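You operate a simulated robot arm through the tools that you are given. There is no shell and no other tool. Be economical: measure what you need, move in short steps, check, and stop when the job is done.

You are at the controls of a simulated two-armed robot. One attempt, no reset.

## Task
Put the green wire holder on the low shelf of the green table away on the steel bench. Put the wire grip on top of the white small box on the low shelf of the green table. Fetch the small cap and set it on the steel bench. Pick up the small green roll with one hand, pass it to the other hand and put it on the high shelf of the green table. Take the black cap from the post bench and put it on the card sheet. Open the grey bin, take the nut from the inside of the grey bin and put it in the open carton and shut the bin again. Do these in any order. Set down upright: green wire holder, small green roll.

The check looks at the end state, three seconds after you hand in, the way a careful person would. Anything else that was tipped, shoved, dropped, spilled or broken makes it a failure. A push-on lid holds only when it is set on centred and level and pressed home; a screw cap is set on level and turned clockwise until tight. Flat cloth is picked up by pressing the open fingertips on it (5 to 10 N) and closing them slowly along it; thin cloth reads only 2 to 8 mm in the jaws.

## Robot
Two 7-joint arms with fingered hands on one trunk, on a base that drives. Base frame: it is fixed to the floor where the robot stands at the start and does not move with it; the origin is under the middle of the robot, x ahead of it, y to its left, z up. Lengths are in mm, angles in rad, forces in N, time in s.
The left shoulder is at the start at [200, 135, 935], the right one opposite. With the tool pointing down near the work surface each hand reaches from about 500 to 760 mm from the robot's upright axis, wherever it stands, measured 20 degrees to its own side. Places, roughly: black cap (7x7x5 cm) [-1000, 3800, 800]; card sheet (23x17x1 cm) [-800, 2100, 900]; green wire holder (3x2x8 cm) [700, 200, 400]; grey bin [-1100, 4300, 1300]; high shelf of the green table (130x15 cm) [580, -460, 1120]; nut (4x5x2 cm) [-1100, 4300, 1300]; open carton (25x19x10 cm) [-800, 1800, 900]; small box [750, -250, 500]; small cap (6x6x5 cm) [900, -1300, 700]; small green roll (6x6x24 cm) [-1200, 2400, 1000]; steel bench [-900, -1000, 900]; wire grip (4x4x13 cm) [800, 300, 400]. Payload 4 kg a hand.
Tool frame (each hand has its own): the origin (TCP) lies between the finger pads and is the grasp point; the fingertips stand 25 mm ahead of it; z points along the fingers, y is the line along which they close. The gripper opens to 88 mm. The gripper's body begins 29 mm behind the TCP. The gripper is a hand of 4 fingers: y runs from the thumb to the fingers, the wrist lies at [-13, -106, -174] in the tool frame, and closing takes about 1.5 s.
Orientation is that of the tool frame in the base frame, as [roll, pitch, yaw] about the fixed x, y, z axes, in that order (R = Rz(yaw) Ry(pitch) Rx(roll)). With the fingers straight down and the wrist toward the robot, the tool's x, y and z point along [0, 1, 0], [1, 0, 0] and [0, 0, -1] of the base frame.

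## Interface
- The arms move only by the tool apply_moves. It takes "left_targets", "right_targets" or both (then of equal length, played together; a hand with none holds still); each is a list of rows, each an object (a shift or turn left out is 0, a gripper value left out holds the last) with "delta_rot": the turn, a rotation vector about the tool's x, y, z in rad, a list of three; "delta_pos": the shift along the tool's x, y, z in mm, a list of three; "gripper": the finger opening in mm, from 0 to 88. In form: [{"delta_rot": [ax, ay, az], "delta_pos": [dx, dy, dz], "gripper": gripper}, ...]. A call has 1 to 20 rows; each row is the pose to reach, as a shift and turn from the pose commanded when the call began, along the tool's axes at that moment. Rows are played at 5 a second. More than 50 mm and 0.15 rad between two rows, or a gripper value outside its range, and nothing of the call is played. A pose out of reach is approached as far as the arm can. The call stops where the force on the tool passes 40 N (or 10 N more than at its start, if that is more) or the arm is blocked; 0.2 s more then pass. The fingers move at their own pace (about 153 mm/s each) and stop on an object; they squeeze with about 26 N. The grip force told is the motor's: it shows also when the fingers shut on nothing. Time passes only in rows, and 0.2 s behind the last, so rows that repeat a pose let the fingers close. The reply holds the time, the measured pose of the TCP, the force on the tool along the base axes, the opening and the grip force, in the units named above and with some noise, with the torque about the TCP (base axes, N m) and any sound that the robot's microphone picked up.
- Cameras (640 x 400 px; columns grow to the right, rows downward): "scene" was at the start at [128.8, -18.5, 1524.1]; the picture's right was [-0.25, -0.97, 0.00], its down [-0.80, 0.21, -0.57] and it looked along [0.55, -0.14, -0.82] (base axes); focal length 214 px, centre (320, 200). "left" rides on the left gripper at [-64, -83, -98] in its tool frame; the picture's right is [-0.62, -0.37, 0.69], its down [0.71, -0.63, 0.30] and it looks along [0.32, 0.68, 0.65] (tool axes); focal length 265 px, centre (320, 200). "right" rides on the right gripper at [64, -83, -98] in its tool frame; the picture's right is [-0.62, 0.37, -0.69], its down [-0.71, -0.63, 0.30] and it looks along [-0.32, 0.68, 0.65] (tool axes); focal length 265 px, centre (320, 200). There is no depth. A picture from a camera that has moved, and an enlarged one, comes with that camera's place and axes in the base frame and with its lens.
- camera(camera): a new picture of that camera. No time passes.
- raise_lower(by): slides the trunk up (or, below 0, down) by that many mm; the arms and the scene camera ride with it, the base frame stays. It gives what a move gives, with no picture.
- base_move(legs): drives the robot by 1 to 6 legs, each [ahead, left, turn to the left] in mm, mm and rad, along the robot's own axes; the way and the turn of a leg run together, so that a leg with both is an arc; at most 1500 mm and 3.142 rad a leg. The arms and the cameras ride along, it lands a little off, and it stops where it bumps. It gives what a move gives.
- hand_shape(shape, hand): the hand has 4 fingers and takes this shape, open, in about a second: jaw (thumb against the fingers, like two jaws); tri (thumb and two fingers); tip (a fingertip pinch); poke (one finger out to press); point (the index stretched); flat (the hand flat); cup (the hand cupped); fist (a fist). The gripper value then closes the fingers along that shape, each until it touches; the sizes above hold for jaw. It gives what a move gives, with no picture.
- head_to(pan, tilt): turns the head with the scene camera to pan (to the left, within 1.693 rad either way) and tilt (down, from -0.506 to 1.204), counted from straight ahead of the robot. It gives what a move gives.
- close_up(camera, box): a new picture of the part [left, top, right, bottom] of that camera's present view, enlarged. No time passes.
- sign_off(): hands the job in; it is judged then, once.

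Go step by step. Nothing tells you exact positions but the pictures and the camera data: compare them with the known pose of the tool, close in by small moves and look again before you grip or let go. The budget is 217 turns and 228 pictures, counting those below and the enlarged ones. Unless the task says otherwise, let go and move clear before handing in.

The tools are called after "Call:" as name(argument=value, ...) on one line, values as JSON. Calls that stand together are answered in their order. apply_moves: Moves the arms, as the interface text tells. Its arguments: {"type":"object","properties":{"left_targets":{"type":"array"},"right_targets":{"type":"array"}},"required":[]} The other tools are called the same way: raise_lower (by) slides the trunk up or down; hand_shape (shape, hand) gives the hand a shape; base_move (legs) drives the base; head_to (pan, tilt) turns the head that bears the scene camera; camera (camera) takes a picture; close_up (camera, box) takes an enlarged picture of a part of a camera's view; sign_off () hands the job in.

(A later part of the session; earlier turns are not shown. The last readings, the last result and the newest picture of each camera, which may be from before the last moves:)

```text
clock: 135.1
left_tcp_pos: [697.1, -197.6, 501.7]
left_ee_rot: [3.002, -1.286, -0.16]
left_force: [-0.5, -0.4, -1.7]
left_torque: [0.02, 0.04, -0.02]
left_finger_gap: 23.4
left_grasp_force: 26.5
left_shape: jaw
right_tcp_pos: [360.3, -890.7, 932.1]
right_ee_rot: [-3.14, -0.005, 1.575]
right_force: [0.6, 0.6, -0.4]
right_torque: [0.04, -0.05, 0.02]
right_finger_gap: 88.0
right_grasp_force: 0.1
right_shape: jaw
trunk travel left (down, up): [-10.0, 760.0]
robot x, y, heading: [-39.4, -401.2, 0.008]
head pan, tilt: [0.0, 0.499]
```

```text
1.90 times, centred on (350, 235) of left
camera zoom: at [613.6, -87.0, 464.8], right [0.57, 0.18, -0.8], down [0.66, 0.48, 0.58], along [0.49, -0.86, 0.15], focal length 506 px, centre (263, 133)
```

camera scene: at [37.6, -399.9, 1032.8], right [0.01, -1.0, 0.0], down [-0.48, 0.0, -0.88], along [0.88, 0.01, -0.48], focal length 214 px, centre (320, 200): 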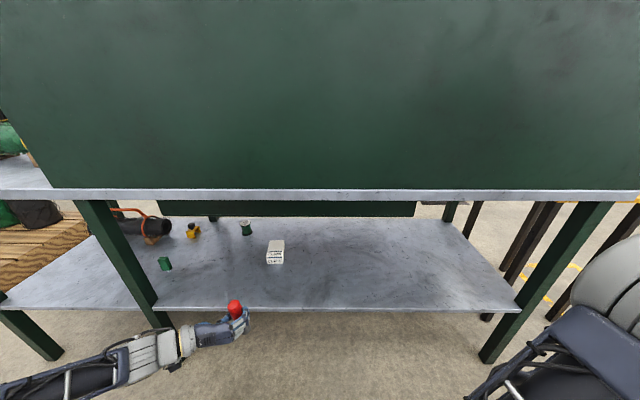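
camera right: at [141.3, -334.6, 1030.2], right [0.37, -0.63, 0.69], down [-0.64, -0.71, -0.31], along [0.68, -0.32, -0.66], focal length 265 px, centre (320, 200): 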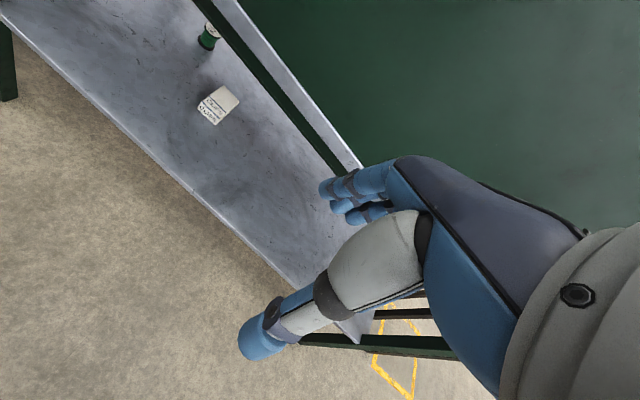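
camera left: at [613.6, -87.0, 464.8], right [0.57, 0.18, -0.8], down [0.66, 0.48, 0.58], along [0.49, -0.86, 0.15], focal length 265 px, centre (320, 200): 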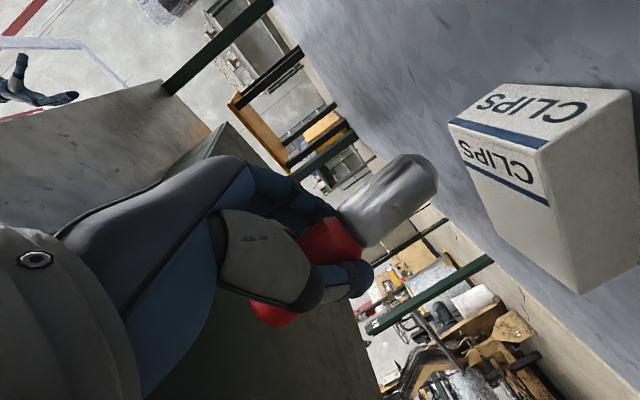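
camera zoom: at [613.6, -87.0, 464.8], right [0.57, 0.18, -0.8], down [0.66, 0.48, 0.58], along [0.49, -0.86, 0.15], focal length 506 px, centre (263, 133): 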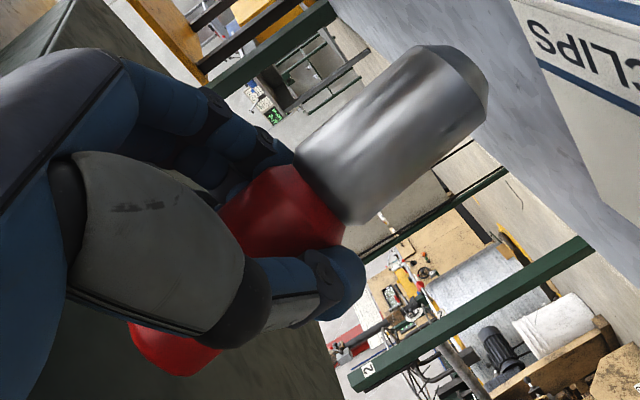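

The grip has tilted about 0.17 rad in the hand (top toward +x,+y). I'll rotate the hand to make it vertical and check.

Call:
apply_moves(left_targets=[{"delta_rot": [0.022, 0.027, 0.079]}, {"delta_rot": [0.044, 0.053, 0.158]}, {"delta_rot": [0.044, 0.053, 0.158]}])

Call:
close_up(camera="scene", box=[245, 215, 325, 265])

Call:
camera(camera="left")

```text
clock: 135.9
left_tcp_pos: [697.5, -198.4, 502.9]
left_ee_rot: [-2.626, -1.308, -0.793]
left_force: [-0.1, -0.8, -1.0]
left_torque: [0.01, 0.02, 0.01]
left_finger_gap: 23.9
left_grasp_force: 26.1
left_shape: jaw
right_tcp_pos: [361.6, -890.8, 931.3]
right_ee_rot: [-3.139, -0.006, 1.574]
right_force: [-0.6, -0.4, 0.0]
right_torque: [-0.01, 0.01, -0.01]
right_finger_gap: 87.8
right_grasp_force: 0.0
right_shape: jaw
trunk travel left (down, up): [-10.0, 760.0]
robot x, y, heading: [-40.2, -399.0, 0.006]
head pan, tilt: [0.0, 0.499]
```

```text
8.00 times, centred on (285, 240) of scene
camera zoom: at [109.5, -399.4, 1032.8], right [0.01, -1.0, 0.0], down [-0.48, 0.0, -0.88], along [0.88, 0.01, -0.48], focal length 1716 px, centre (600, -120)
```

zoom: 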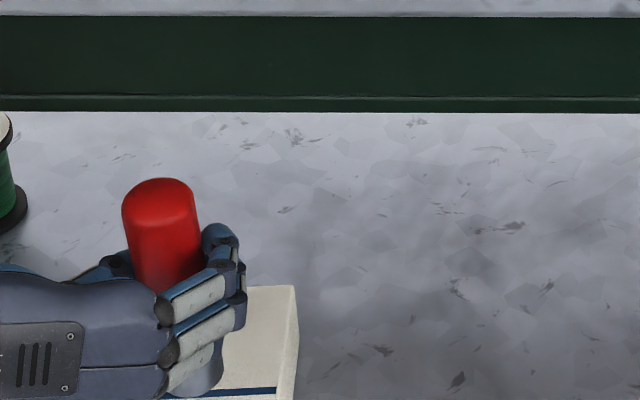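

```text
165 pictures are left
camera left: at [617.0, -82.6, 473.3], right [0.64, 0.29, -0.71], down [0.6, 0.39, 0.7], along [0.48, -0.87, 0.08], focal length 265 px, centre (320, 200)
```

left: 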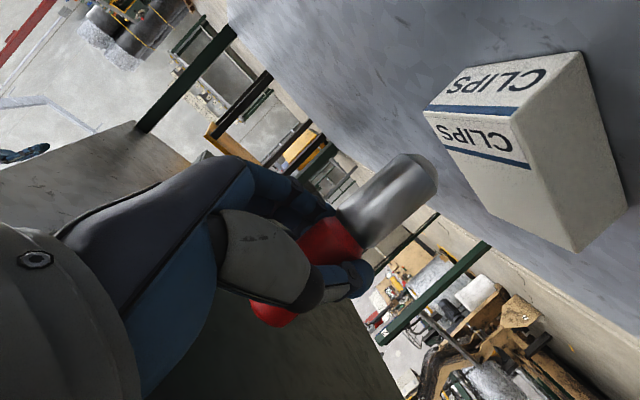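

Now vertical (axis ≈ (708,-196), bottom about 65 mm below the TCP). Move over the box centre and lower to just above the top.

Call:
apply_moves(left_targets=[{"delta_pos": [6, -5, 30]}, {"delta_pos": [13, -9, 59]}, {"delta_pos": [-6, -7, 63]}, {"delta_pos": [-18, -5, 66]}, {"delta_pos": [-18, -5, 66]}])

Call:
camera(camera="left")

Call:
close_up(camera="scene", box=[245, 210, 325, 270])

```text
clock: 137.1
left_tcp_pos: [757.4, -207.7, 470.9]
left_ee_rot: [-2.629, -1.309, -0.79]
left_force: [0.5, -0.3, 4.5]
left_torque: [-0.04, -0.11, 0.0]
left_finger_gap: 23.8
left_grasp_force: 26.4
left_shape: jaw
right_tcp_pos: [362.2, -892.1, 930.4]
right_ee_rot: [-3.14, -0.005, 1.577]
right_force: [-0.1, 0.0, -0.8]
right_torque: [0.0, 0.06, 0.01]
right_finger_gap: 87.9
right_grasp_force: 0.0
right_shape: jaw
trunk travel left (down, up): [-10.0, 760.0]
robot x, y, heading: [-40.9, -400.4, 0.009]
head pan, tilt: [0.0, 0.499]
```

```text
164 pictures are left
camera left: at [677.8, -92.0, 442.6], right [0.64, 0.29, -0.71], down [0.6, 0.39, 0.7], along [0.48, -0.87, 0.08], focal length 265 px, centre (320, 200)
```

left: 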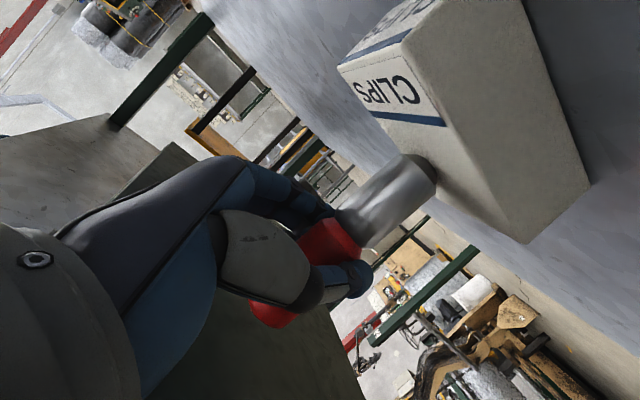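

```text
6.67 times, centred on (285, 240) of scene
camera zoom: at [109.4, -399.4, 1032.9], right [0.01, -1.0, 0.0], down [-0.48, 0.0, -0.88], along [0.88, 0.01, -0.48], focal length 1430 px, centre (553, -67)
```

zoom: 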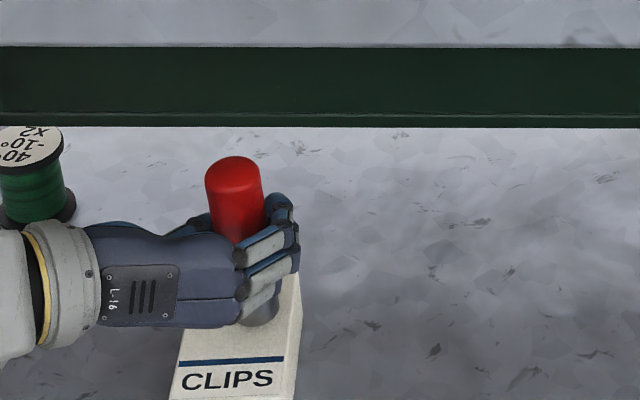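

Contact just began. I'll nudge 6 mm toward +y to centre it, press lightly and release.

Call:
apply_moves(left_targets=[{"delta_pos": [3, -1, -1]}, {"delta_pos": [2, -6, -2]}, {"delta_pos": [-1, -6, -2]}, {"delta_pos": [-3, -5, -1]}, {"delta_pos": [-4, -5, -1]}, {"delta_pos": [-4, -5, -1]}])

Call:
close_up(camera="scene", box=[245, 210, 325, 270])

```text
clock: 138.5
left_tcp_pos: [757.7, -202.5, 469.6]
left_ee_rot: [-2.626, -1.31, -0.792]
left_force: [2.3, -2.8, 19.3]
left_torque: [-0.22, -0.26, 0.01]
left_finger_gap: 23.7
left_grasp_force: 25.8
left_shape: jaw
right_tcp_pos: [360.0, -891.4, 931.8]
right_ee_rot: [-3.141, -0.004, 1.575]
right_force: [0.1, 0.2, 0.4]
right_torque: [0.02, 0.01, 0.01]
right_finger_gap: 87.8
right_grasp_force: 0.0
right_shape: jaw
trunk travel left (down, up): [-10.0, 760.0]
robot x, y, heading: [-41.0, -399.1, 0.008]
head pan, tilt: [0.0, 0.499]
```

```text
6.67 times, centred on (285, 240) of scene
camera zoom: at [109.1, -399.5, 1033.0], right [0.01, -1.0, 0.0], down [-0.48, 0.0, -0.88], along [0.88, 0.01, -0.48], focal length 1430 px, centre (553, -67)
```

zoom: 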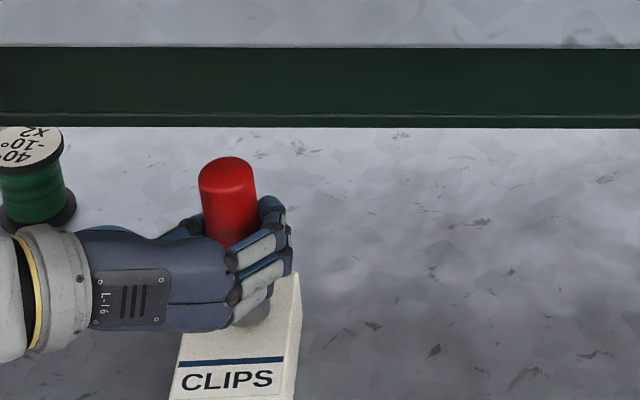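

Centred and resting with 19 N. Open and back straight out.

Call:
apply_moves(left_targets=[{"delta_pos": [1, 0, 0], "gripper": 27}, {"delta_pos": [1, 0, 0], "gripper": 32}, {"delta_pos": [1, 0, 0], "gripper": 40}, {"delta_pos": [1, 0, 0], "gripper": 52}, {"delta_pos": [1, 0, 0], "gripper": 66}, {"delta_pos": [1, 0, 0], "gripper": 66}, {"delta_pos": [1, 0, 0], "gripper": 66}])

Call:
camera(camera="left")

Call:
close_up(camera="scene", box=[245, 210, 325, 270])

```text
clock: 140.1
left_tcp_pos: [758.7, -202.7, 468.4]
left_ee_rot: [-2.639, -1.308, -0.779]
left_force: [-0.8, -0.5, 0.1]
left_torque: [-0.02, 0.01, 0.02]
left_finger_gap: 65.8
left_grasp_force: 0.1
left_shape: jaw
right_tcp_pos: [359.5, -891.9, 931.2]
right_ee_rot: [-3.141, -0.004, 1.573]
right_force: [0.4, -0.1, -0.8]
right_torque: [0.03, 0.02, -0.01]
right_finger_gap: 87.6
right_grasp_force: 0.1
right_shape: jaw
trunk travel left (down, up): [-10.0, 760.0]
robot x, y, heading: [-41.5, -404.1, 0.009]
head pan, tilt: [0.0, 0.499]
```

```text
161 pictures are left
camera left: at [677.7, -86.6, 439.2], right [0.64, 0.29, -0.71], down [0.6, 0.39, 0.7], along [0.48, -0.87, 0.08], focal length 265 px, centre (320, 200)
```

left: 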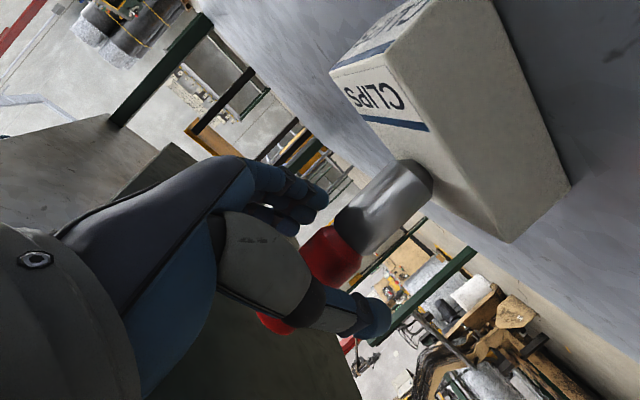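

```text
6.67 times, centred on (285, 240) of scene
camera zoom: at [109.5, -399.4, 1032.8], right [0.01, -1.0, 0.0], down [-0.48, 0.0, -0.88], along [0.88, 0.01, -0.48], focal length 1430 px, centre (553, -67)
```

zoom: 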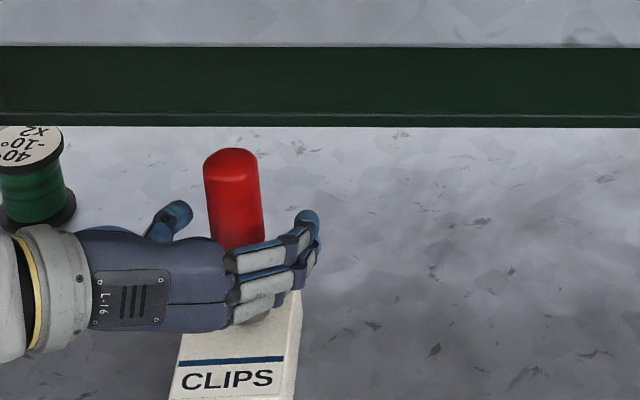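

The grip stands upright on the box. Back the hand out.

Call:
apply_moves(left_targets=[{"delta_pos": [0, 0, -20]}, {"delta_pos": [0, 0, -50]}, {"delta_pos": [0, 0, -95]}, {"delta_pos": [0, 0, -140]}, {"delta_pos": [0, 0, -185]}, {"delta_pos": [0, 0, -230]}, {"delta_pos": [0, 0, -275]}, {"delta_pos": [0, 0, -320]}])

Call:
close_up(camera="scene", box=[225, 190, 345, 290])

```text
clock: 141.9
left_tcp_pos: [456.7, -121.0, 540.8]
left_ee_rot: [-2.638, -1.308, -0.784]
left_force: [0.0, 0.0, -0.6]
left_torque: [0.0, 0.0, -0.04]
left_finger_gap: 65.6
left_grasp_force: 0.0
left_shape: jaw
right_tcp_pos: [361.5, -890.7, 930.9]
right_ee_rot: [-3.139, -0.004, 1.573]
right_force: [0.7, -0.5, -0.4]
right_torque: [0.01, 0.0, 0.03]
right_finger_gap: 88.0
right_grasp_force: 0.0
right_shape: jaw
trunk travel left (down, up): [-10.0, 760.0]
robot x, y, heading: [-41.3, -400.9, 0.01]
head pan, tilt: [0.0, 0.499]
```

```text
4.00 times, centred on (285, 240) of scene
camera zoom: at [109.5, -399.4, 1032.8], right [0.01, -1.0, 0.0], down [-0.48, 0.0, -0.88], along [0.88, 0.01, -0.48], focal length 858 px, centre (460, 40)
```

zoom: 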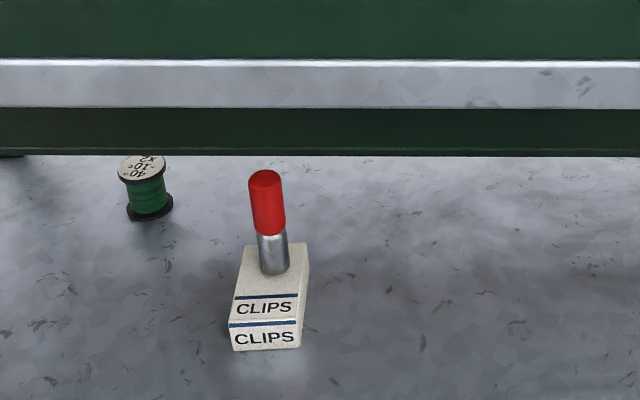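

Next, the green holder at about (669,230). Back off, strafe left and look.

Call:
base_move(legs=[[-75, 0, 0], [0, 520, 0]])

Call:
camera(camera="left")

Call:
camera(camera="scene")

```text
clock: 145.6
left_tcp_pos: [381.3, 403.4, 539.9]
left_ee_rot: [-2.632, -1.309, -0.791]
left_force: [0.6, 0.5, 0.5]
left_torque: [-0.02, 0.0, 0.0]
left_finger_gap: 65.5
left_grasp_force: 0.0
left_shape: jaw
right_tcp_pos: [280.9, -367.1, 931.2]
right_ee_rot: [-3.14, -0.006, 1.569]
right_force: [-0.3, 0.7, -0.5]
right_torque: [0.0, 0.01, -0.01]
right_finger_gap: 87.9
right_grasp_force: 0.1
right_shape: jaw
trunk travel left (down, up): [-10.0, 760.0]
robot x, y, heading: [-115.2, 124.0, 0.001]
head pan, tilt: [0.0, 0.499]
```

```text
158 pictures are left
camera left: at [300.9, 518.5, 511.1], right [0.64, 0.29, -0.71], down [0.6, 0.39, 0.7], along [0.47, -0.88, 0.08], focal length 265 px, centre (320, 200)
```

left: 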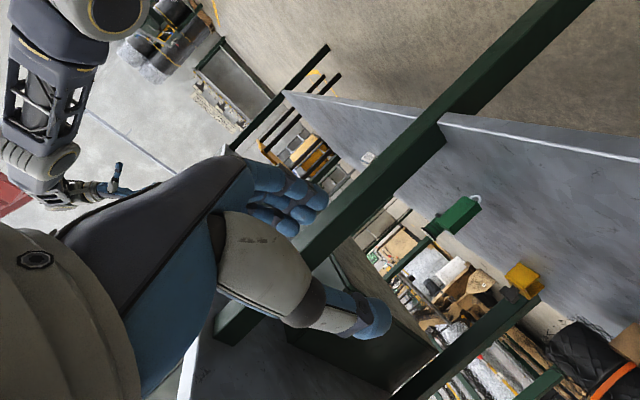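

```text
157 pictures are left
camera scene: at [32.1, 125.1, 1032.8], right [0.0, -1.0, 0.0], down [-0.48, 0.0, -0.88], along [0.88, 0.0, -0.48], focal length 214 px, centre (320, 200)
```

scene: 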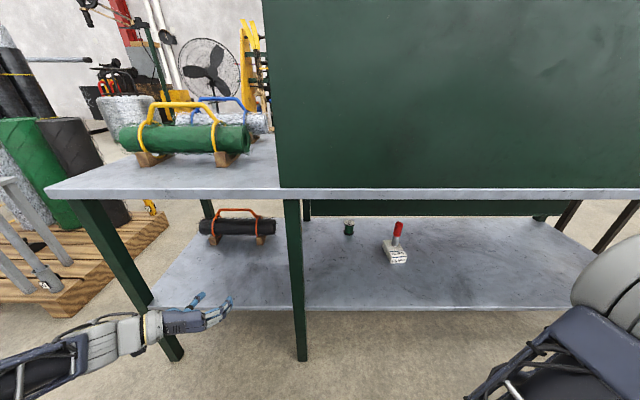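

Call:
base_move(legs=[[0, 170, 0]])

Call:
camera(camera="left")

Call:
close_up(camera="scene", box=[240, 190, 420, 310])

```text
clock: 147.1
left_tcp_pos: [379.3, 577.7, 541.7]
left_ee_rot: [-2.638, -1.311, -0.787]
left_force: [0.3, -0.3, 0.4]
left_torque: [0.0, -0.03, 0.02]
left_finger_gap: 65.8
left_grasp_force: 0.0
left_shape: jaw
right_tcp_pos: [281.3, -193.5, 930.4]
right_ee_rot: [-3.139, -0.006, 1.569]
right_force: [-0.1, -0.9, 0.5]
right_torque: [0.01, -0.01, 0.03]
right_finger_gap: 88.0
right_grasp_force: 0.0
right_shape: jaw
trunk travel left (down, up): [-10.0, 760.0]
robot x, y, heading: [-118.7, 300.1, 0.004]
head pan, tilt: [0.0, 0.499]
```

```text
156 pictures are left
camera left: at [300.6, 693.3, 511.1], right [0.64, 0.29, -0.71], down [0.6, 0.39, 0.7], along [0.47, -0.88, 0.08], focal length 265 px, centre (320, 200)
```

left: 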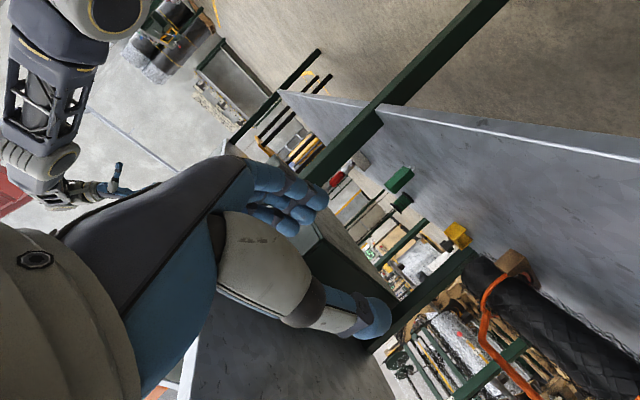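

```text
3.33 times, centred on (330, 250) of scene
camera zoom: at [31.8, 299.9, 1032.8], right [0.0, -1.0, 0.0], down [-0.48, 0.0, -0.88], along [0.88, 0.0, -0.48], focal length 715 px, centre (287, 33)
```

zoom: 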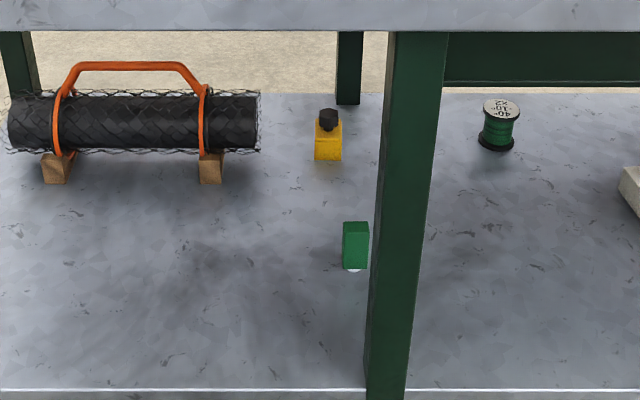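

The holder is at about (664,218), upright, z 357–435. I'll level the hand (small yaw) and move to a waypoint left-front of it.

Call:
apply_moves(left_targets=[{"delta_pos": [-4, 25, 32], "delta_rot": [0.013, -0.01, -0.02]}, {"delta_pos": [-7, 50, 65], "delta_rot": [0.026, -0.02, -0.04]}, {"delta_pos": [-11, 74, 97], "delta_rot": [0.039, -0.03, -0.06]}, {"delta_pos": [-15, 99, 129], "delta_rot": [0.052, -0.04, -0.08]}, {"delta_pos": [-18, 124, 161], "delta_rot": [0.065, -0.05, -0.1]}, {"delta_pos": [-22, 149, 194], "delta_rot": [0.078, -0.06, -0.12]}, {"delta_pos": [-25, 173, 226], "delta_rot": [0.091, -0.07, -0.14]}, {"delta_pos": [-29, 198, 258], "delta_rot": [0.104, -0.079, -0.161]}, {"delta_pos": [-29, 198, 258], "delta_rot": [0.104, -0.079, -0.161]}])

Call:
camera(camera="left")

Call:
close_up(camera="scene", box=[240, 190, 420, 310])

```text
clock: 149.1
left_tcp_pos: [568.1, 335.2, 468.0]
left_ee_rot: [-3.121, -1.251, -0.178]
left_force: [0.3, -0.3, 0.6]
left_torque: [-0.05, 0.0, -0.03]
left_finger_gap: 65.9
left_grasp_force: 0.0
left_shape: jaw
left hand out of reach, approached as far as the arm can: row 6, 7, 8, 9
right_tcp_pos: [281.5, -193.8, 931.1]
right_ee_rot: [-3.139, -0.005, 1.568]
right_force: [-0.3, 0.3, -0.2]
right_torque: [-0.02, 0.0, -0.01]
right_finger_gap: 87.7
right_grasp_force: 0.0
right_shape: jaw
trunk travel left (down, up): [-10.0, 760.0]
robot x, y, heading: [-121.1, 299.1, 0.005]
head pan, tilt: [0.0, 0.499]
```

```text
154 pictures are left
camera left: at [468.8, 435.2, 438.4], right [0.52, 0.3, -0.8], down [0.61, 0.54, 0.59], along [0.61, -0.79, 0.1], focal length 265 px, centre (320, 200)
```

left: 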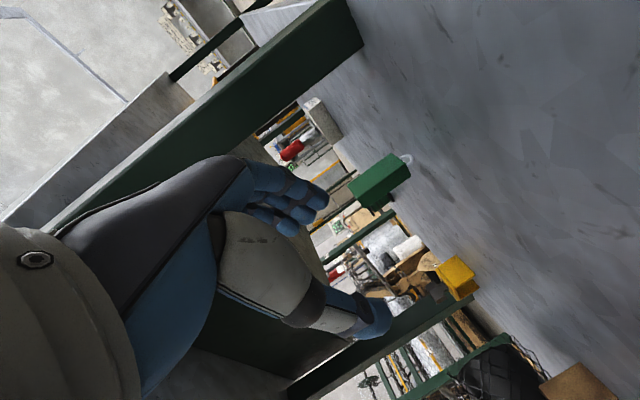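

```text
3.33 times, centred on (330, 250) of scene
camera zoom: at [31.8, 299.8, 1032.8], right [0.0, -1.0, 0.0], down [-0.48, 0.0, -0.88], along [0.88, 0.0, -0.48], focal length 715 px, centre (287, 33)
```

zoom: 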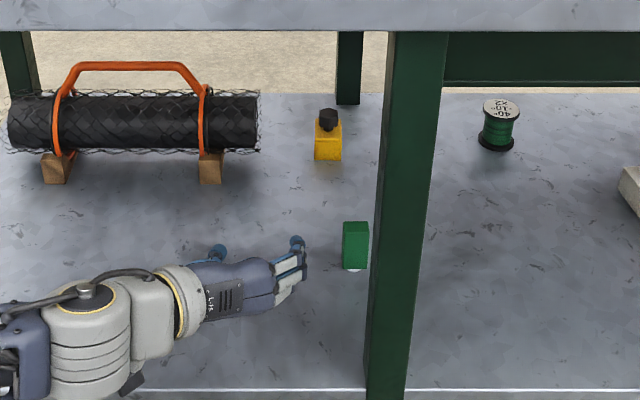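

The arm is near a limit here (z 468 rather than 430). I'll try the next waypoint closer to the holder and see whether it reaches.

Call:
apply_moves(left_targets=[{"delta_pos": [2, 24, 17]}, {"delta_pos": [3, 48, 34]}, {"delta_pos": [5, 72, 50]}, {"delta_pos": [7, 96, 67]}, {"delta_pos": [7, 96, 67]}])

Call:
camera(camera="left")

Call:
close_up(camera="scene", box=[240, 190, 420, 310])

```text
clock: 150.3
left_tcp_pos: [591.0, 295.7, 478.5]
left_ee_rot: [-3.141, -1.266, -0.156]
left_force: [-0.6, -0.9, -0.6]
left_torque: [-0.01, -0.02, 0.0]
left_finger_gap: 65.9
left_grasp_force: 0.0
left_shape: jaw
left hand out of reach, approached as far as the arm can: row 1, 2, 3, 4, 5
right_tcp_pos: [281.7, -192.8, 930.7]
right_ee_rot: [-3.139, -0.006, 1.569]
right_force: [-0.1, 0.1, -0.8]
right_torque: [0.01, -0.03, 0.01]
right_finger_gap: 87.7
right_grasp_force: 0.1
right_shape: jaw
trunk travel left (down, up): [-10.0, 760.0]
robot x, y, heading: [-116.1, 297.9, 0.004]
head pan, tilt: [0.0, 0.499]
```

```text
152 pictures are left
camera left: at [491.1, 395.4, 447.4], right [0.53, 0.29, -0.8], down [0.6, 0.54, 0.59], along [0.61, -0.79, 0.11], focal length 265 px, centre (320, 200)
```

left: 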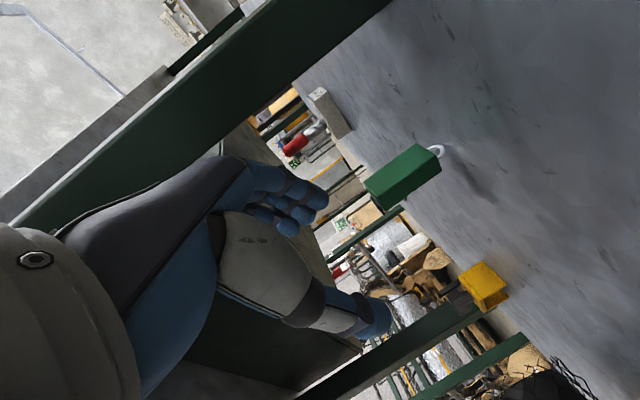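

```text
3.33 times, centred on (330, 250) of scene
camera zoom: at [31.8, 299.8, 1032.8], right [0.0, -1.0, 0.0], down [-0.48, 0.0, -0.88], along [0.88, 0.0, -0.48], focal length 715 px, centre (287, 33)
```

zoom: 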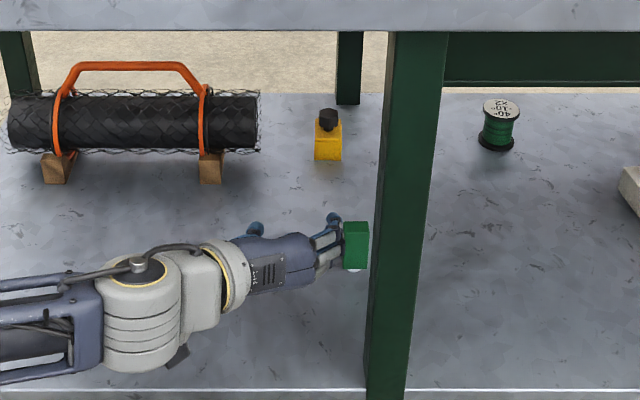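

Lateral joint limit: the target needs to be further left of the robot. I'll retract, shift the base right to y≈30, then approach again.

Call:
apply_moves(left_targets=[{"delta_pos": [3, -20, -32]}, {"delta_pos": [6, -40, -65]}, {"delta_pos": [9, -60, -97]}, {"delta_pos": [12, -80, -130]}, {"delta_pos": [15, -100, -162]}, {"delta_pos": [18, -120, -194]}, {"delta_pos": [21, -140, -227]}, {"delta_pos": [24, -160, -259]}])

Call:
base_move(legs=[[0, -270, 0]])

Call:
camera(camera="left")

```text
clock: 152.1
left_tcp_pos: [384.8, 497.6, 586.5]
left_ee_rot: [3.134, -1.267, -0.15]
left_force: [-0.1, -0.9, 0.4]
left_torque: [-0.01, -0.02, 0.02]
left_finger_gap: 65.9
left_grasp_force: 0.0
left_shape: jaw
left hand out of reach, approached as far as the arm can: row 5, 6, 7, 8
right_tcp_pos: [280.1, -193.8, 929.8]
right_ee_rot: [-3.139, -0.006, 1.568]
right_force: [-0.5, -0.4, 0.3]
right_torque: [-0.06, 0.0, -0.01]
right_finger_gap: 87.8
right_grasp_force: 0.1
right_shape: jaw
trunk travel left (down, up): [-10.0, 760.0]
robot x, y, heading: [-117.5, 299.2, 0.004]
head pan, tilt: [0.0, 0.499]
```

```text
clock: 154.0
left_tcp_pos: [387.8, 222.3, 586.2]
left_ee_rot: [3.137, -1.269, -0.161]
left_force: [0.7, 0.6, 1.1]
left_torque: [0.0, 0.01, 0.02]
left_finger_gap: 65.5
left_grasp_force: 0.1
left_shape: jaw
right_tcp_pos: [275.3, -468.2, 931.1]
right_ee_rot: [-3.138, -0.005, 1.561]
right_force: [-0.6, 0.5, -0.2]
right_torque: [0.01, -0.01, 0.0]
right_finger_gap: 88.0
right_grasp_force: 0.0
right_shape: jaw
trunk travel left (down, up): [-10.0, 760.0]
robot x, y, heading: [-118.2, 26.2, -0.008]
head pan, tilt: [0.0, 0.499]
```

```text
150 pictures are left
camera left: at [288.9, 322.2, 553.8], right [0.53, 0.28, -0.8], down [0.6, 0.54, 0.59], along [0.6, -0.79, 0.12], focal length 265 px, centre (320, 200)
```

left: 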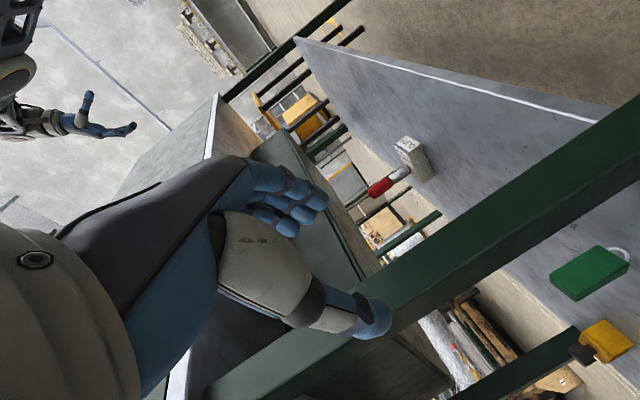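

Call:
apply_moves(left_targets=[{"delta_pos": [-27, -28, 12]}, {"delta_pos": [-54, -56, 24]}, {"delta_pos": [-80, -84, 36]}, {"delta_pos": [-107, -112, 48]}, {"delta_pos": [-104, -118, 91]}, {"delta_pos": [-101, -124, 134]}, {"delta_pos": [-98, -129, 177]}, {"delta_pos": [-95, -135, 220]}, {"delta_pos": [-95, -135, 220]}])

Call:
camera(camera="left")

Call:
camera(camera="scene")

```text
clock: 156.0
left_tcp_pos: [588.2, 325.1, 429.6]
left_ee_rot: [3.13, -1.268, -0.156]
left_force: [0.3, -0.4, -0.3]
left_torque: [0.0, 0.03, 0.02]
left_finger_gap: 66.0
left_grasp_force: 0.0
left_shape: jaw
right_tcp_pos: [275.1, -470.1, 931.1]
right_ee_rot: [-3.14, -0.007, 1.562]
right_force: [0.2, 0.1, 0.3]
right_torque: [0.02, 0.04, 0.02]
right_finger_gap: 87.9
right_grasp_force: 0.0
right_shape: jaw
trunk travel left (down, up): [-10.0, 760.0]
robot x, y, heading: [-114.9, 28.5, -0.01]
head pan, tilt: [0.0, 0.499]
```

```text
149 pictures are left
camera left: at [490.8, 425.2, 396.2], right [0.53, 0.28, -0.8], down [0.6, 0.54, 0.59], along [0.6, -0.79, 0.12], focal length 265 px, centre (320, 200)
```

left: 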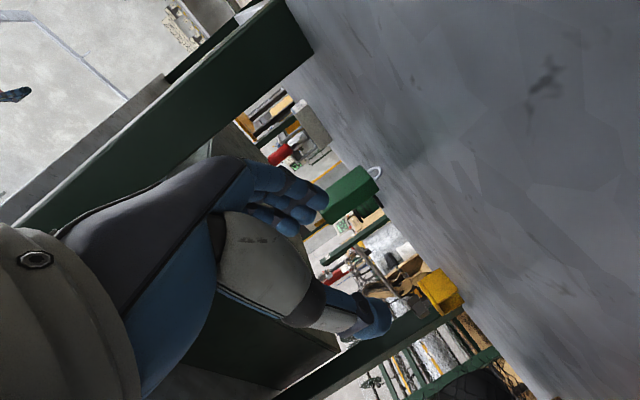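

```text
148 pictures are left
camera scene: at [31.0, 26.3, 1032.8], right [-0.01, -1.0, 0.0], down [-0.48, 0.0, -0.88], along [0.88, -0.01, -0.48], focal length 214 px, centre (320, 200)
```

scene: 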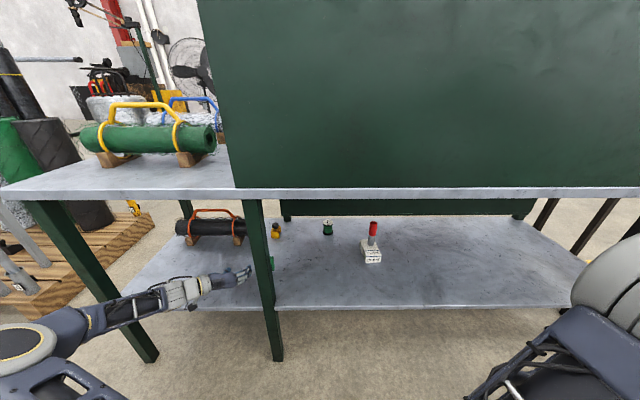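

Reached. Shift right to be directly in front of the holder.

Call:
apply_moves(left_targets=[{"delta_pos": [1, 31, 6]}, {"delta_pos": [3, 62, 18]}, {"delta_pos": [4, 93, 37]}, {"delta_pos": [4, 93, 37]}])

Call:
camera(camera="left")

```text
clock: 157.0
left_tcp_pos: [609.0, 224.5, 422.5]
left_ee_rot: [3.136, -1.266, -0.16]
left_force: [0.1, 0.1, 0.4]
left_torque: [-0.01, 0.03, 0.0]
left_finger_gap: 65.4
left_grasp_force: 0.1
left_shape: jaw
right_tcp_pos: [275.2, -468.9, 930.8]
right_ee_rot: [-3.139, -0.007, 1.56]
right_force: [-0.7, -0.4, -0.5]
right_torque: [0.0, -0.01, 0.01]
right_finger_gap: 88.0
right_grasp_force: 0.1
right_shape: jaw
trunk travel left (down, up): [-10.0, 760.0]
robot x, y, heading: [-117.6, 28.2, -0.003]
head pan, tilt: [0.0, 0.499]
```

```text
147 pictures are left
camera left: at [511.6, 326.4, 390.2], right [0.53, 0.28, -0.8], down [0.6, 0.54, 0.59], along [0.6, -0.79, 0.12], focal length 265 px, centre (320, 200)
```

left: 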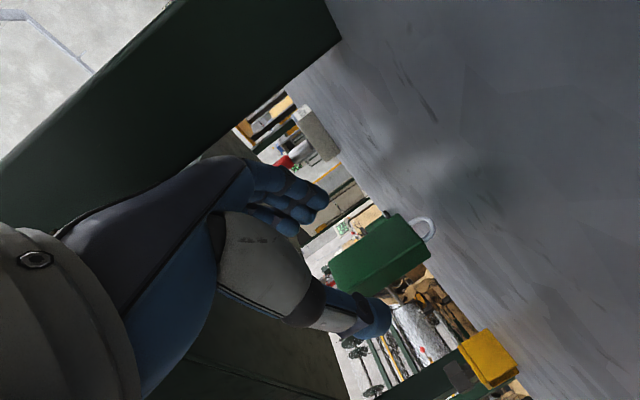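

Call:
apply_moves(left_targets=[{"delta_pos": [0, 1, 18]}, {"delta_pos": [0, 1, 35]}, {"delta_pos": [0, 1, 50]}, {"delta_pos": [0, 1, 50]}])

Call:
camera(camera="left")

```text
clock: 158.0
left_tcp_pos: [655.0, 216.8, 406.9]
left_ee_rot: [3.131, -1.269, -0.157]
left_force: [0.6, -0.4, 0.3]
left_torque: [-0.02, 0.01, 0.01]
left_finger_gap: 65.7
left_grasp_force: 0.1
left_shape: jaw
right_tcp_pos: [274.2, -469.8, 931.2]
right_ee_rot: [-3.141, -0.006, 1.56]
right_force: [0.1, 0.5, -0.4]
right_torque: [-0.01, -0.02, -0.03]
right_finger_gap: 87.8
right_grasp_force: 0.1
right_shape: jaw
trunk travel left (down, up): [-10.0, 760.0]
robot x, y, heading: [-118.8, 29.2, -0.001]
head pan, tilt: [0.0, 0.499]
```

```text
146 pictures are left
camera left: at [558.3, 317.9, 374.6], right [0.53, 0.28, -0.8], down [0.6, 0.54, 0.59], along [0.6, -0.79, 0.12], focal length 265 px, centre (320, 200)
```

left: 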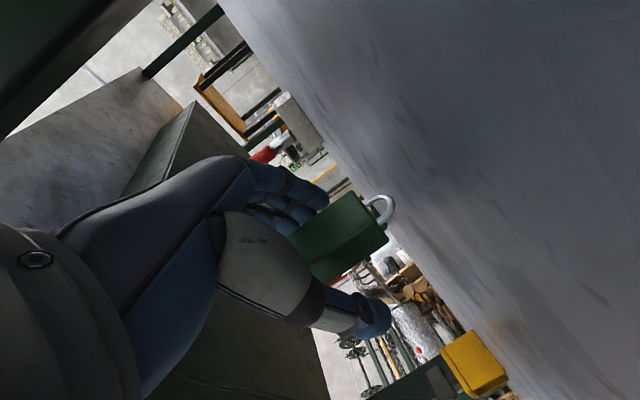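

The holder is between the fingers. Closing gently.

Call:
apply_moves(left_targets=[{"gripper": 55}, {"gripper": 45}, {"gripper": 36}, {"gripper": 28}, {"gripper": 20}, {"gripper": 12}, {"gripper": 5}, {"gripper": 0}, {"gripper": 0}, {"gripper": 0}, {"gripper": 0}])

Call:
camera(camera="left")

```text
clock: 160.4
left_tcp_pos: [655.8, 218.7, 407.3]
left_ee_rot: [3.139, -1.269, -0.163]
left_force: [-0.4, 0.5, 0.8]
left_torque: [0.02, -0.05, -0.03]
left_finger_gap: 13.3
left_grasp_force: 25.9
left_shape: jaw
right_tcp_pos: [274.6, -468.9, 931.1]
right_ee_rot: [-3.14, -0.007, 1.56]
right_force: [-0.7, -0.4, 0.2]
right_torque: [0.0, -0.02, 0.02]
right_finger_gap: 87.8
right_grasp_force: 0.2
right_shape: jaw
trunk travel left (down, up): [-10.0, 760.0]
robot x, y, heading: [-117.9, 29.3, -0.011]
head pan, tilt: [0.0, 0.499]
```

```text
145 pictures are left
camera left: at [558.2, 318.0, 374.7], right [0.53, 0.28, -0.8], down [0.6, 0.54, 0.59], along [0.6, -0.79, 0.12], focal length 265 px, centre (320, 200)
```

left: 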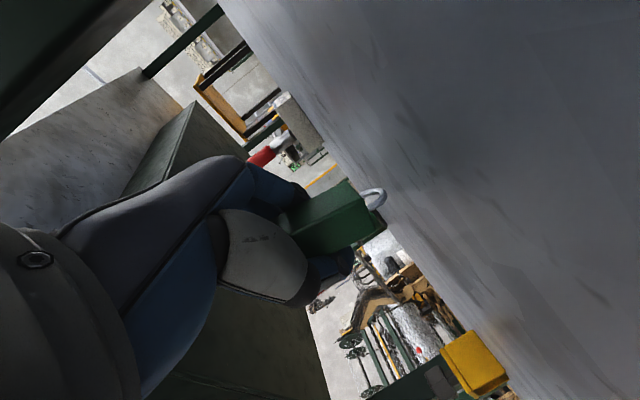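

Gripped. Lift and retrace the path out.

Call:
apply_moves(left_targets=[{"delta_pos": [19, 0, -6]}, {"delta_pos": [38, 0, -12]}, {"delta_pos": [24, 0, -56]}, {"delta_pos": [25, -31, -70]}, {"delta_pos": [25, -62, -84]}, {"delta_pos": [26, -93, -97]}, {"delta_pos": [23, -88, -140]}, {"delta_pos": [20, -84, -183]}, {"delta_pos": [17, -79, -226]}, {"delta_pos": [14, -75, -268]}, {"delta_pos": [14, -75, -268]}])

Call:
camera(camera="left")

Call:
camera(camera="scene")

```text
clock: 162.8
left_tcp_pos: [420.8, 332.8, 501.1]
left_ee_rot: [3.136, -1.268, -0.161]
left_force: [-0.1, 1.0, -0.1]
left_torque: [0.0, 0.0, -0.03]
left_finger_gap: 13.2
left_grasp_force: 26.0
left_shape: jaw
right_tcp_pos: [275.2, -469.7, 930.4]
right_ee_rot: [-3.14, -0.004, 1.561]
right_force: [0.2, 0.3, -0.4]
right_torque: [-0.02, 0.05, -0.01]
right_finger_gap: 87.8
right_grasp_force: 0.1
right_shape: jaw
trunk travel left (down, up): [-10.0, 760.0]
robot x, y, heading: [-123.1, 28.1, -0.011]
head pan, tilt: [0.0, 0.499]
```

```text
144 pictures are left
camera left: at [322.2, 432.8, 469.1], right [0.53, 0.28, -0.8], down [0.6, 0.54, 0.59], along [0.6, -0.79, 0.12], focal length 265 px, centre (320, 200)
```

left: 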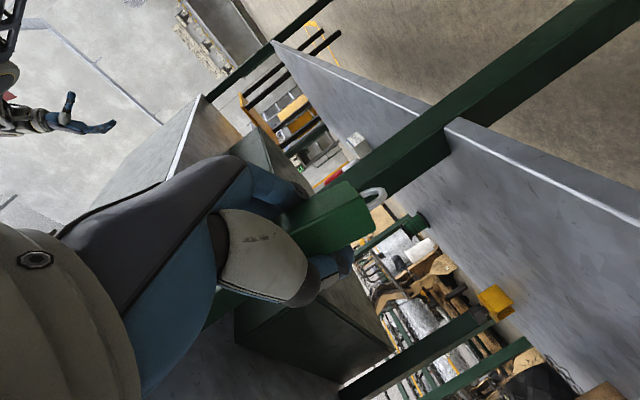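

```text
143 pictures are left
camera scene: at [31.0, 26.4, 1032.8], right [-0.01, -1.0, 0.0], down [-0.48, 0.0, -0.88], along [0.88, -0.01, -0.48], focal length 214 px, centre (320, 200)
```

scene: 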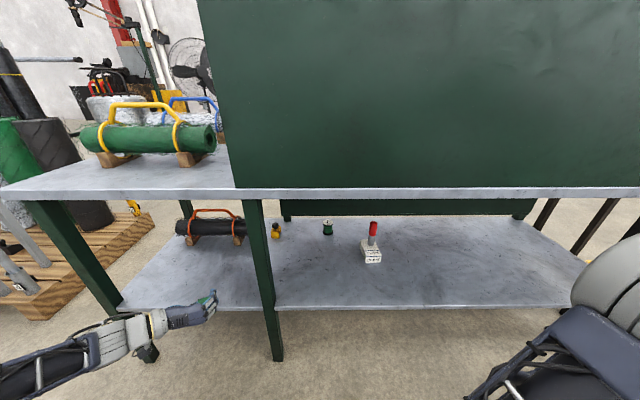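

Holder is out. Back up a little, raise the trunk, and look at the bench's near section.

Call:
base_move(legs=[[-50, 0, 0]])

Call:
raise_lower(by=400)

Call:
raise_lower(by=130)

Call:
head_to(pan=1.69, tilt=0.5)

Call:
camera(camera="scene")

Call:
camera(camera="left")

```text
clock: 163.7
left_tcp_pos: [370.1, 332.5, 501.4]
left_ee_rot: [3.133, -1.27, -0.16]
left_force: [-0.2, -0.1, 0.0]
left_torque: [0.01, -0.01, 0.04]
left_finger_gap: 13.4
left_grasp_force: 26.1
left_shape: jaw
right_tcp_pos: [224.8, -468.8, 931.5]
right_ee_rot: [-3.14, -0.005, 1.559]
right_force: [-1.1, -0.7, 1.1]
right_torque: [0.02, 0.03, 0.0]
right_finger_gap: 87.5
right_grasp_force: 0.1
right_shape: jaw
trunk travel left (down, up): [-10.0, 760.0]
robot x, y, heading: [-168.6, 31.3, -0.009]
head pan, tilt: [0.0, 0.499]
```

```text
clock: 167.6
left_tcp_pos: [370.6, 333.4, 902.0]
left_ee_rot: [3.136, -1.269, -0.164]
left_force: [0.3, 0.8, -1.1]
left_torque: [0.0, -0.05, -0.02]
left_finger_gap: 13.3
left_grasp_force: 25.7
left_shape: jaw
right_tcp_pos: [224.9, -470.0, 1330.8]
right_ee_rot: [-3.14, -0.006, 1.557]
right_force: [0.4, -0.1, 0.5]
right_torque: [0.03, 0.0, -0.02]
right_finger_gap: 87.9
right_grasp_force: 0.1
right_shape: jaw
trunk travel left (down, up): [-410.0, 360.0]
robot x, y, heading: [-168.1, 28.8, -0.009]
head pan, tilt: [0.0, 0.499]
```

```text
clock: 169.1
left_tcp_pos: [370.5, 332.5, 1031.0]
left_ee_rot: [3.137, -1.269, -0.165]
left_force: [0.6, -0.2, -0.5]
left_torque: [0.02, 0.01, 0.0]
left_finger_gap: 13.1
left_grasp_force: 25.9
left_shape: jaw
right_tcp_pos: [225.0, -468.7, 1461.2]
right_ee_rot: [-3.141, -0.005, 1.559]
right_force: [-0.9, -0.9, 0.3]
right_torque: [-0.01, -0.02, 0.0]
right_finger_gap: 87.8
right_grasp_force: 0.1
right_shape: jaw
trunk travel left (down, up): [-540.0, 230.0]
robot x, y, heading: [-169.9, 26.0, -0.008]
head pan, tilt: [0.0, 0.499]
```

```text
clock: 170.9
left_tcp_pos: [371.0, 332.5, 1032.3]
left_ee_rot: [3.137, -1.27, -0.163]
left_force: [-0.1, 0.3, -0.8]
left_torque: [0.02, -0.01, 0.02]
left_finger_gap: 13.2
left_grasp_force: 25.8
left_shape: jaw
right_tcp_pos: [225.1, -468.9, 1460.9]
right_ee_rot: [-3.14, -0.005, 1.557]
right_force: [-0.5, 0.5, -0.1]
right_torque: [0.0, 0.01, -0.02]
right_finger_gap: 88.0
right_grasp_force: 0.1
right_shape: jaw
trunk travel left (down, up): [-540.0, 230.0]
robot x, y, heading: [-169.6, 27.0, -0.016]
head pan, tilt: [1.689, 0.499]
```

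```text
142 pictures are left
camera scene: at [-119.9, 117.9, 1562.8], right [0.99, 0.11, 0.0], down [0.05, -0.48, -0.88], along [-0.1, 0.87, -0.48], focal length 214 px, centre (320, 200)
```

scene: 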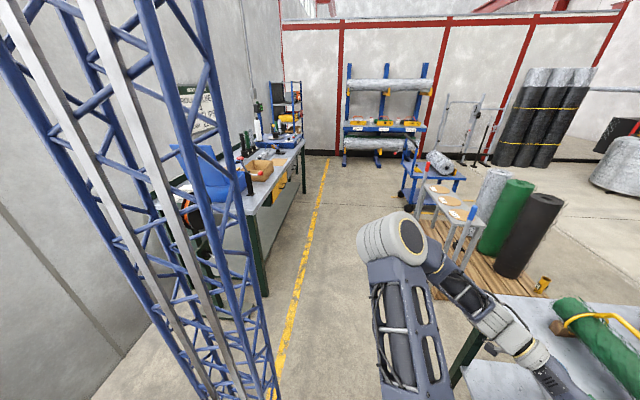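

```text
141 pictures are left
camera left: at [272.8, 433.1, 999.0], right [0.53, 0.28, -0.8], down [0.6, 0.54, 0.59], along [0.6, -0.79, 0.12], focal length 265 px, centre (320, 200)
```

left: 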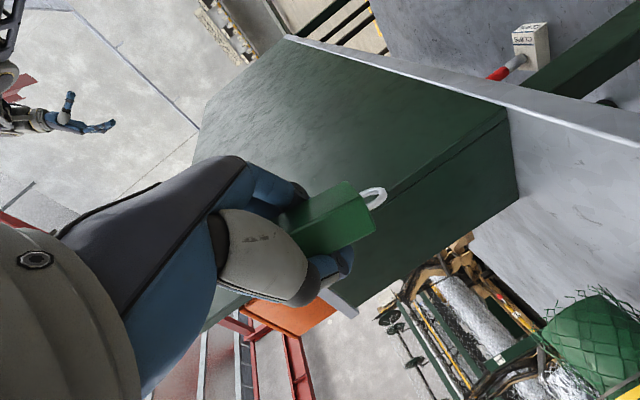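

The truss is the robot's own mast. I'll strafe north into the open floor, turn around and view the north end of the steel bench.

Call:
base_move(legs=[[50, 0, 0], [0, 600, 0], [0, 0, 3.13]])

Call:
head_to(pan=0.6, tilt=0.6)

Call:
camera(camera="scene")

Call:
camera(camera="left")

```text
clock: 182.2
left_tcp_pos: [-639.8, 297.5, 1032.5]
left_ee_rot: [-3.141, -1.27, 3.015]
left_force: [0.2, 0.1, -1.0]
left_torque: [-0.01, 0.0, 0.02]
left_finger_gap: 12.9
left_grasp_force: 26.5
left_shape: jaw
right_tcp_pos: [-528.7, 1105.1, 1462.3]
right_ee_rot: [-3.138, -0.004, -1.539]
right_force: [-0.1, 0.3, 0.0]
right_torque: [0.0, 0.0, 0.01]
right_finger_gap: 88.1
right_grasp_force: 0.2
right_shape: jaw
trunk travel left (down, up): [-540.0, 230.0]
robot x, y, heading: [-113.0, 623.0, -3.105]
head pan, tilt: [1.689, 0.499]
```

```text
clock: 183.6
left_tcp_pos: [-640.0, 298.4, 1030.8]
left_ee_rot: [3.139, -1.268, 3.018]
left_force: [0.6, 0.3, -0.2]
left_torque: [-0.02, 0.01, 0.01]
left_finger_gap: 13.0
left_grasp_force: 26.2
left_shape: jaw
right_tcp_pos: [-527.5, 1105.8, 1460.0]
right_ee_rot: [-3.14, -0.005, -1.54]
right_force: [-0.5, 0.2, 0.1]
right_torque: [-0.01, 0.0, 0.0]
right_finger_gap: 88.0
right_grasp_force: 0.2
right_shape: jaw
trunk travel left (down, up): [-540.0, 230.0]
robot x, y, heading: [-114.7, 626.0, -3.113]
head pan, tilt: [0.6, 0.6]
```

```text
140 pictures are left
camera scene: at [-244.5, 569.7, 1553.7], right [-0.59, 0.81, 0.0], down [0.45, 0.34, -0.83], along [-0.66, -0.49, -0.56], focal length 214 px, centre (320, 200)
```

scene: 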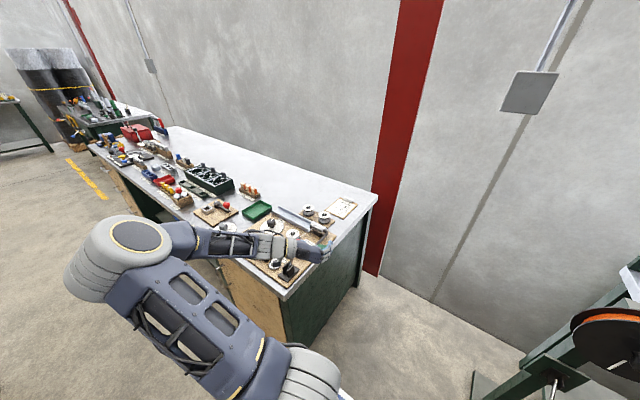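

```text
139 pictures are left
camera left: at [-537.3, 200.5, 999.0], right [-0.52, -0.3, -0.8], down [-0.58, -0.56, 0.59], along [-0.63, 0.77, 0.12], focal length 265 px, centre (320, 200)
```

left: 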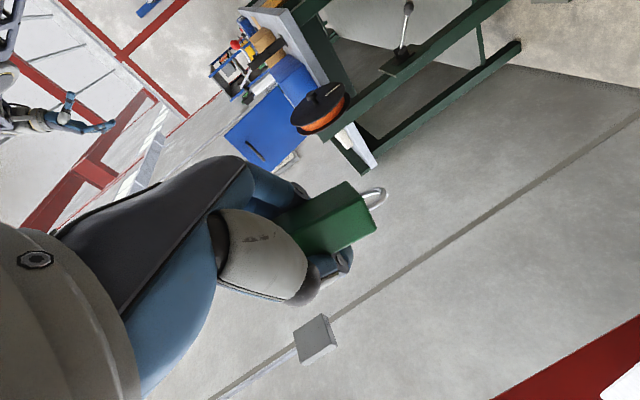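

Call:
close_up(camera="scene", box=[90, 110, 390, 310])

```text
2.00 times, centred on (240, 210) of scene
camera zoom: at [-244.5, 569.7, 1553.7], right [-0.59, 0.81, 0.0], down [0.45, 0.34, -0.83], along [-0.66, -0.49, -0.56], focal length 429 px, centre (480, 180)
```

zoom: 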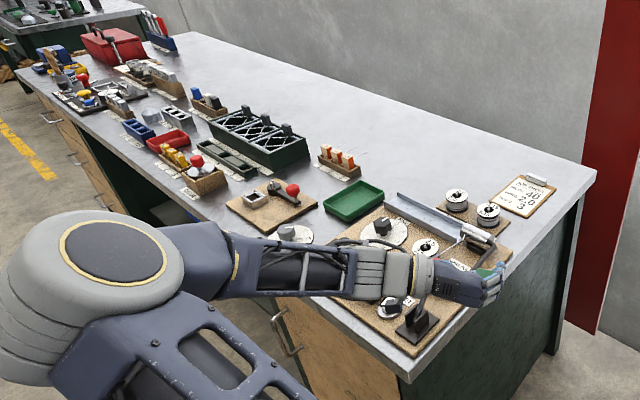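

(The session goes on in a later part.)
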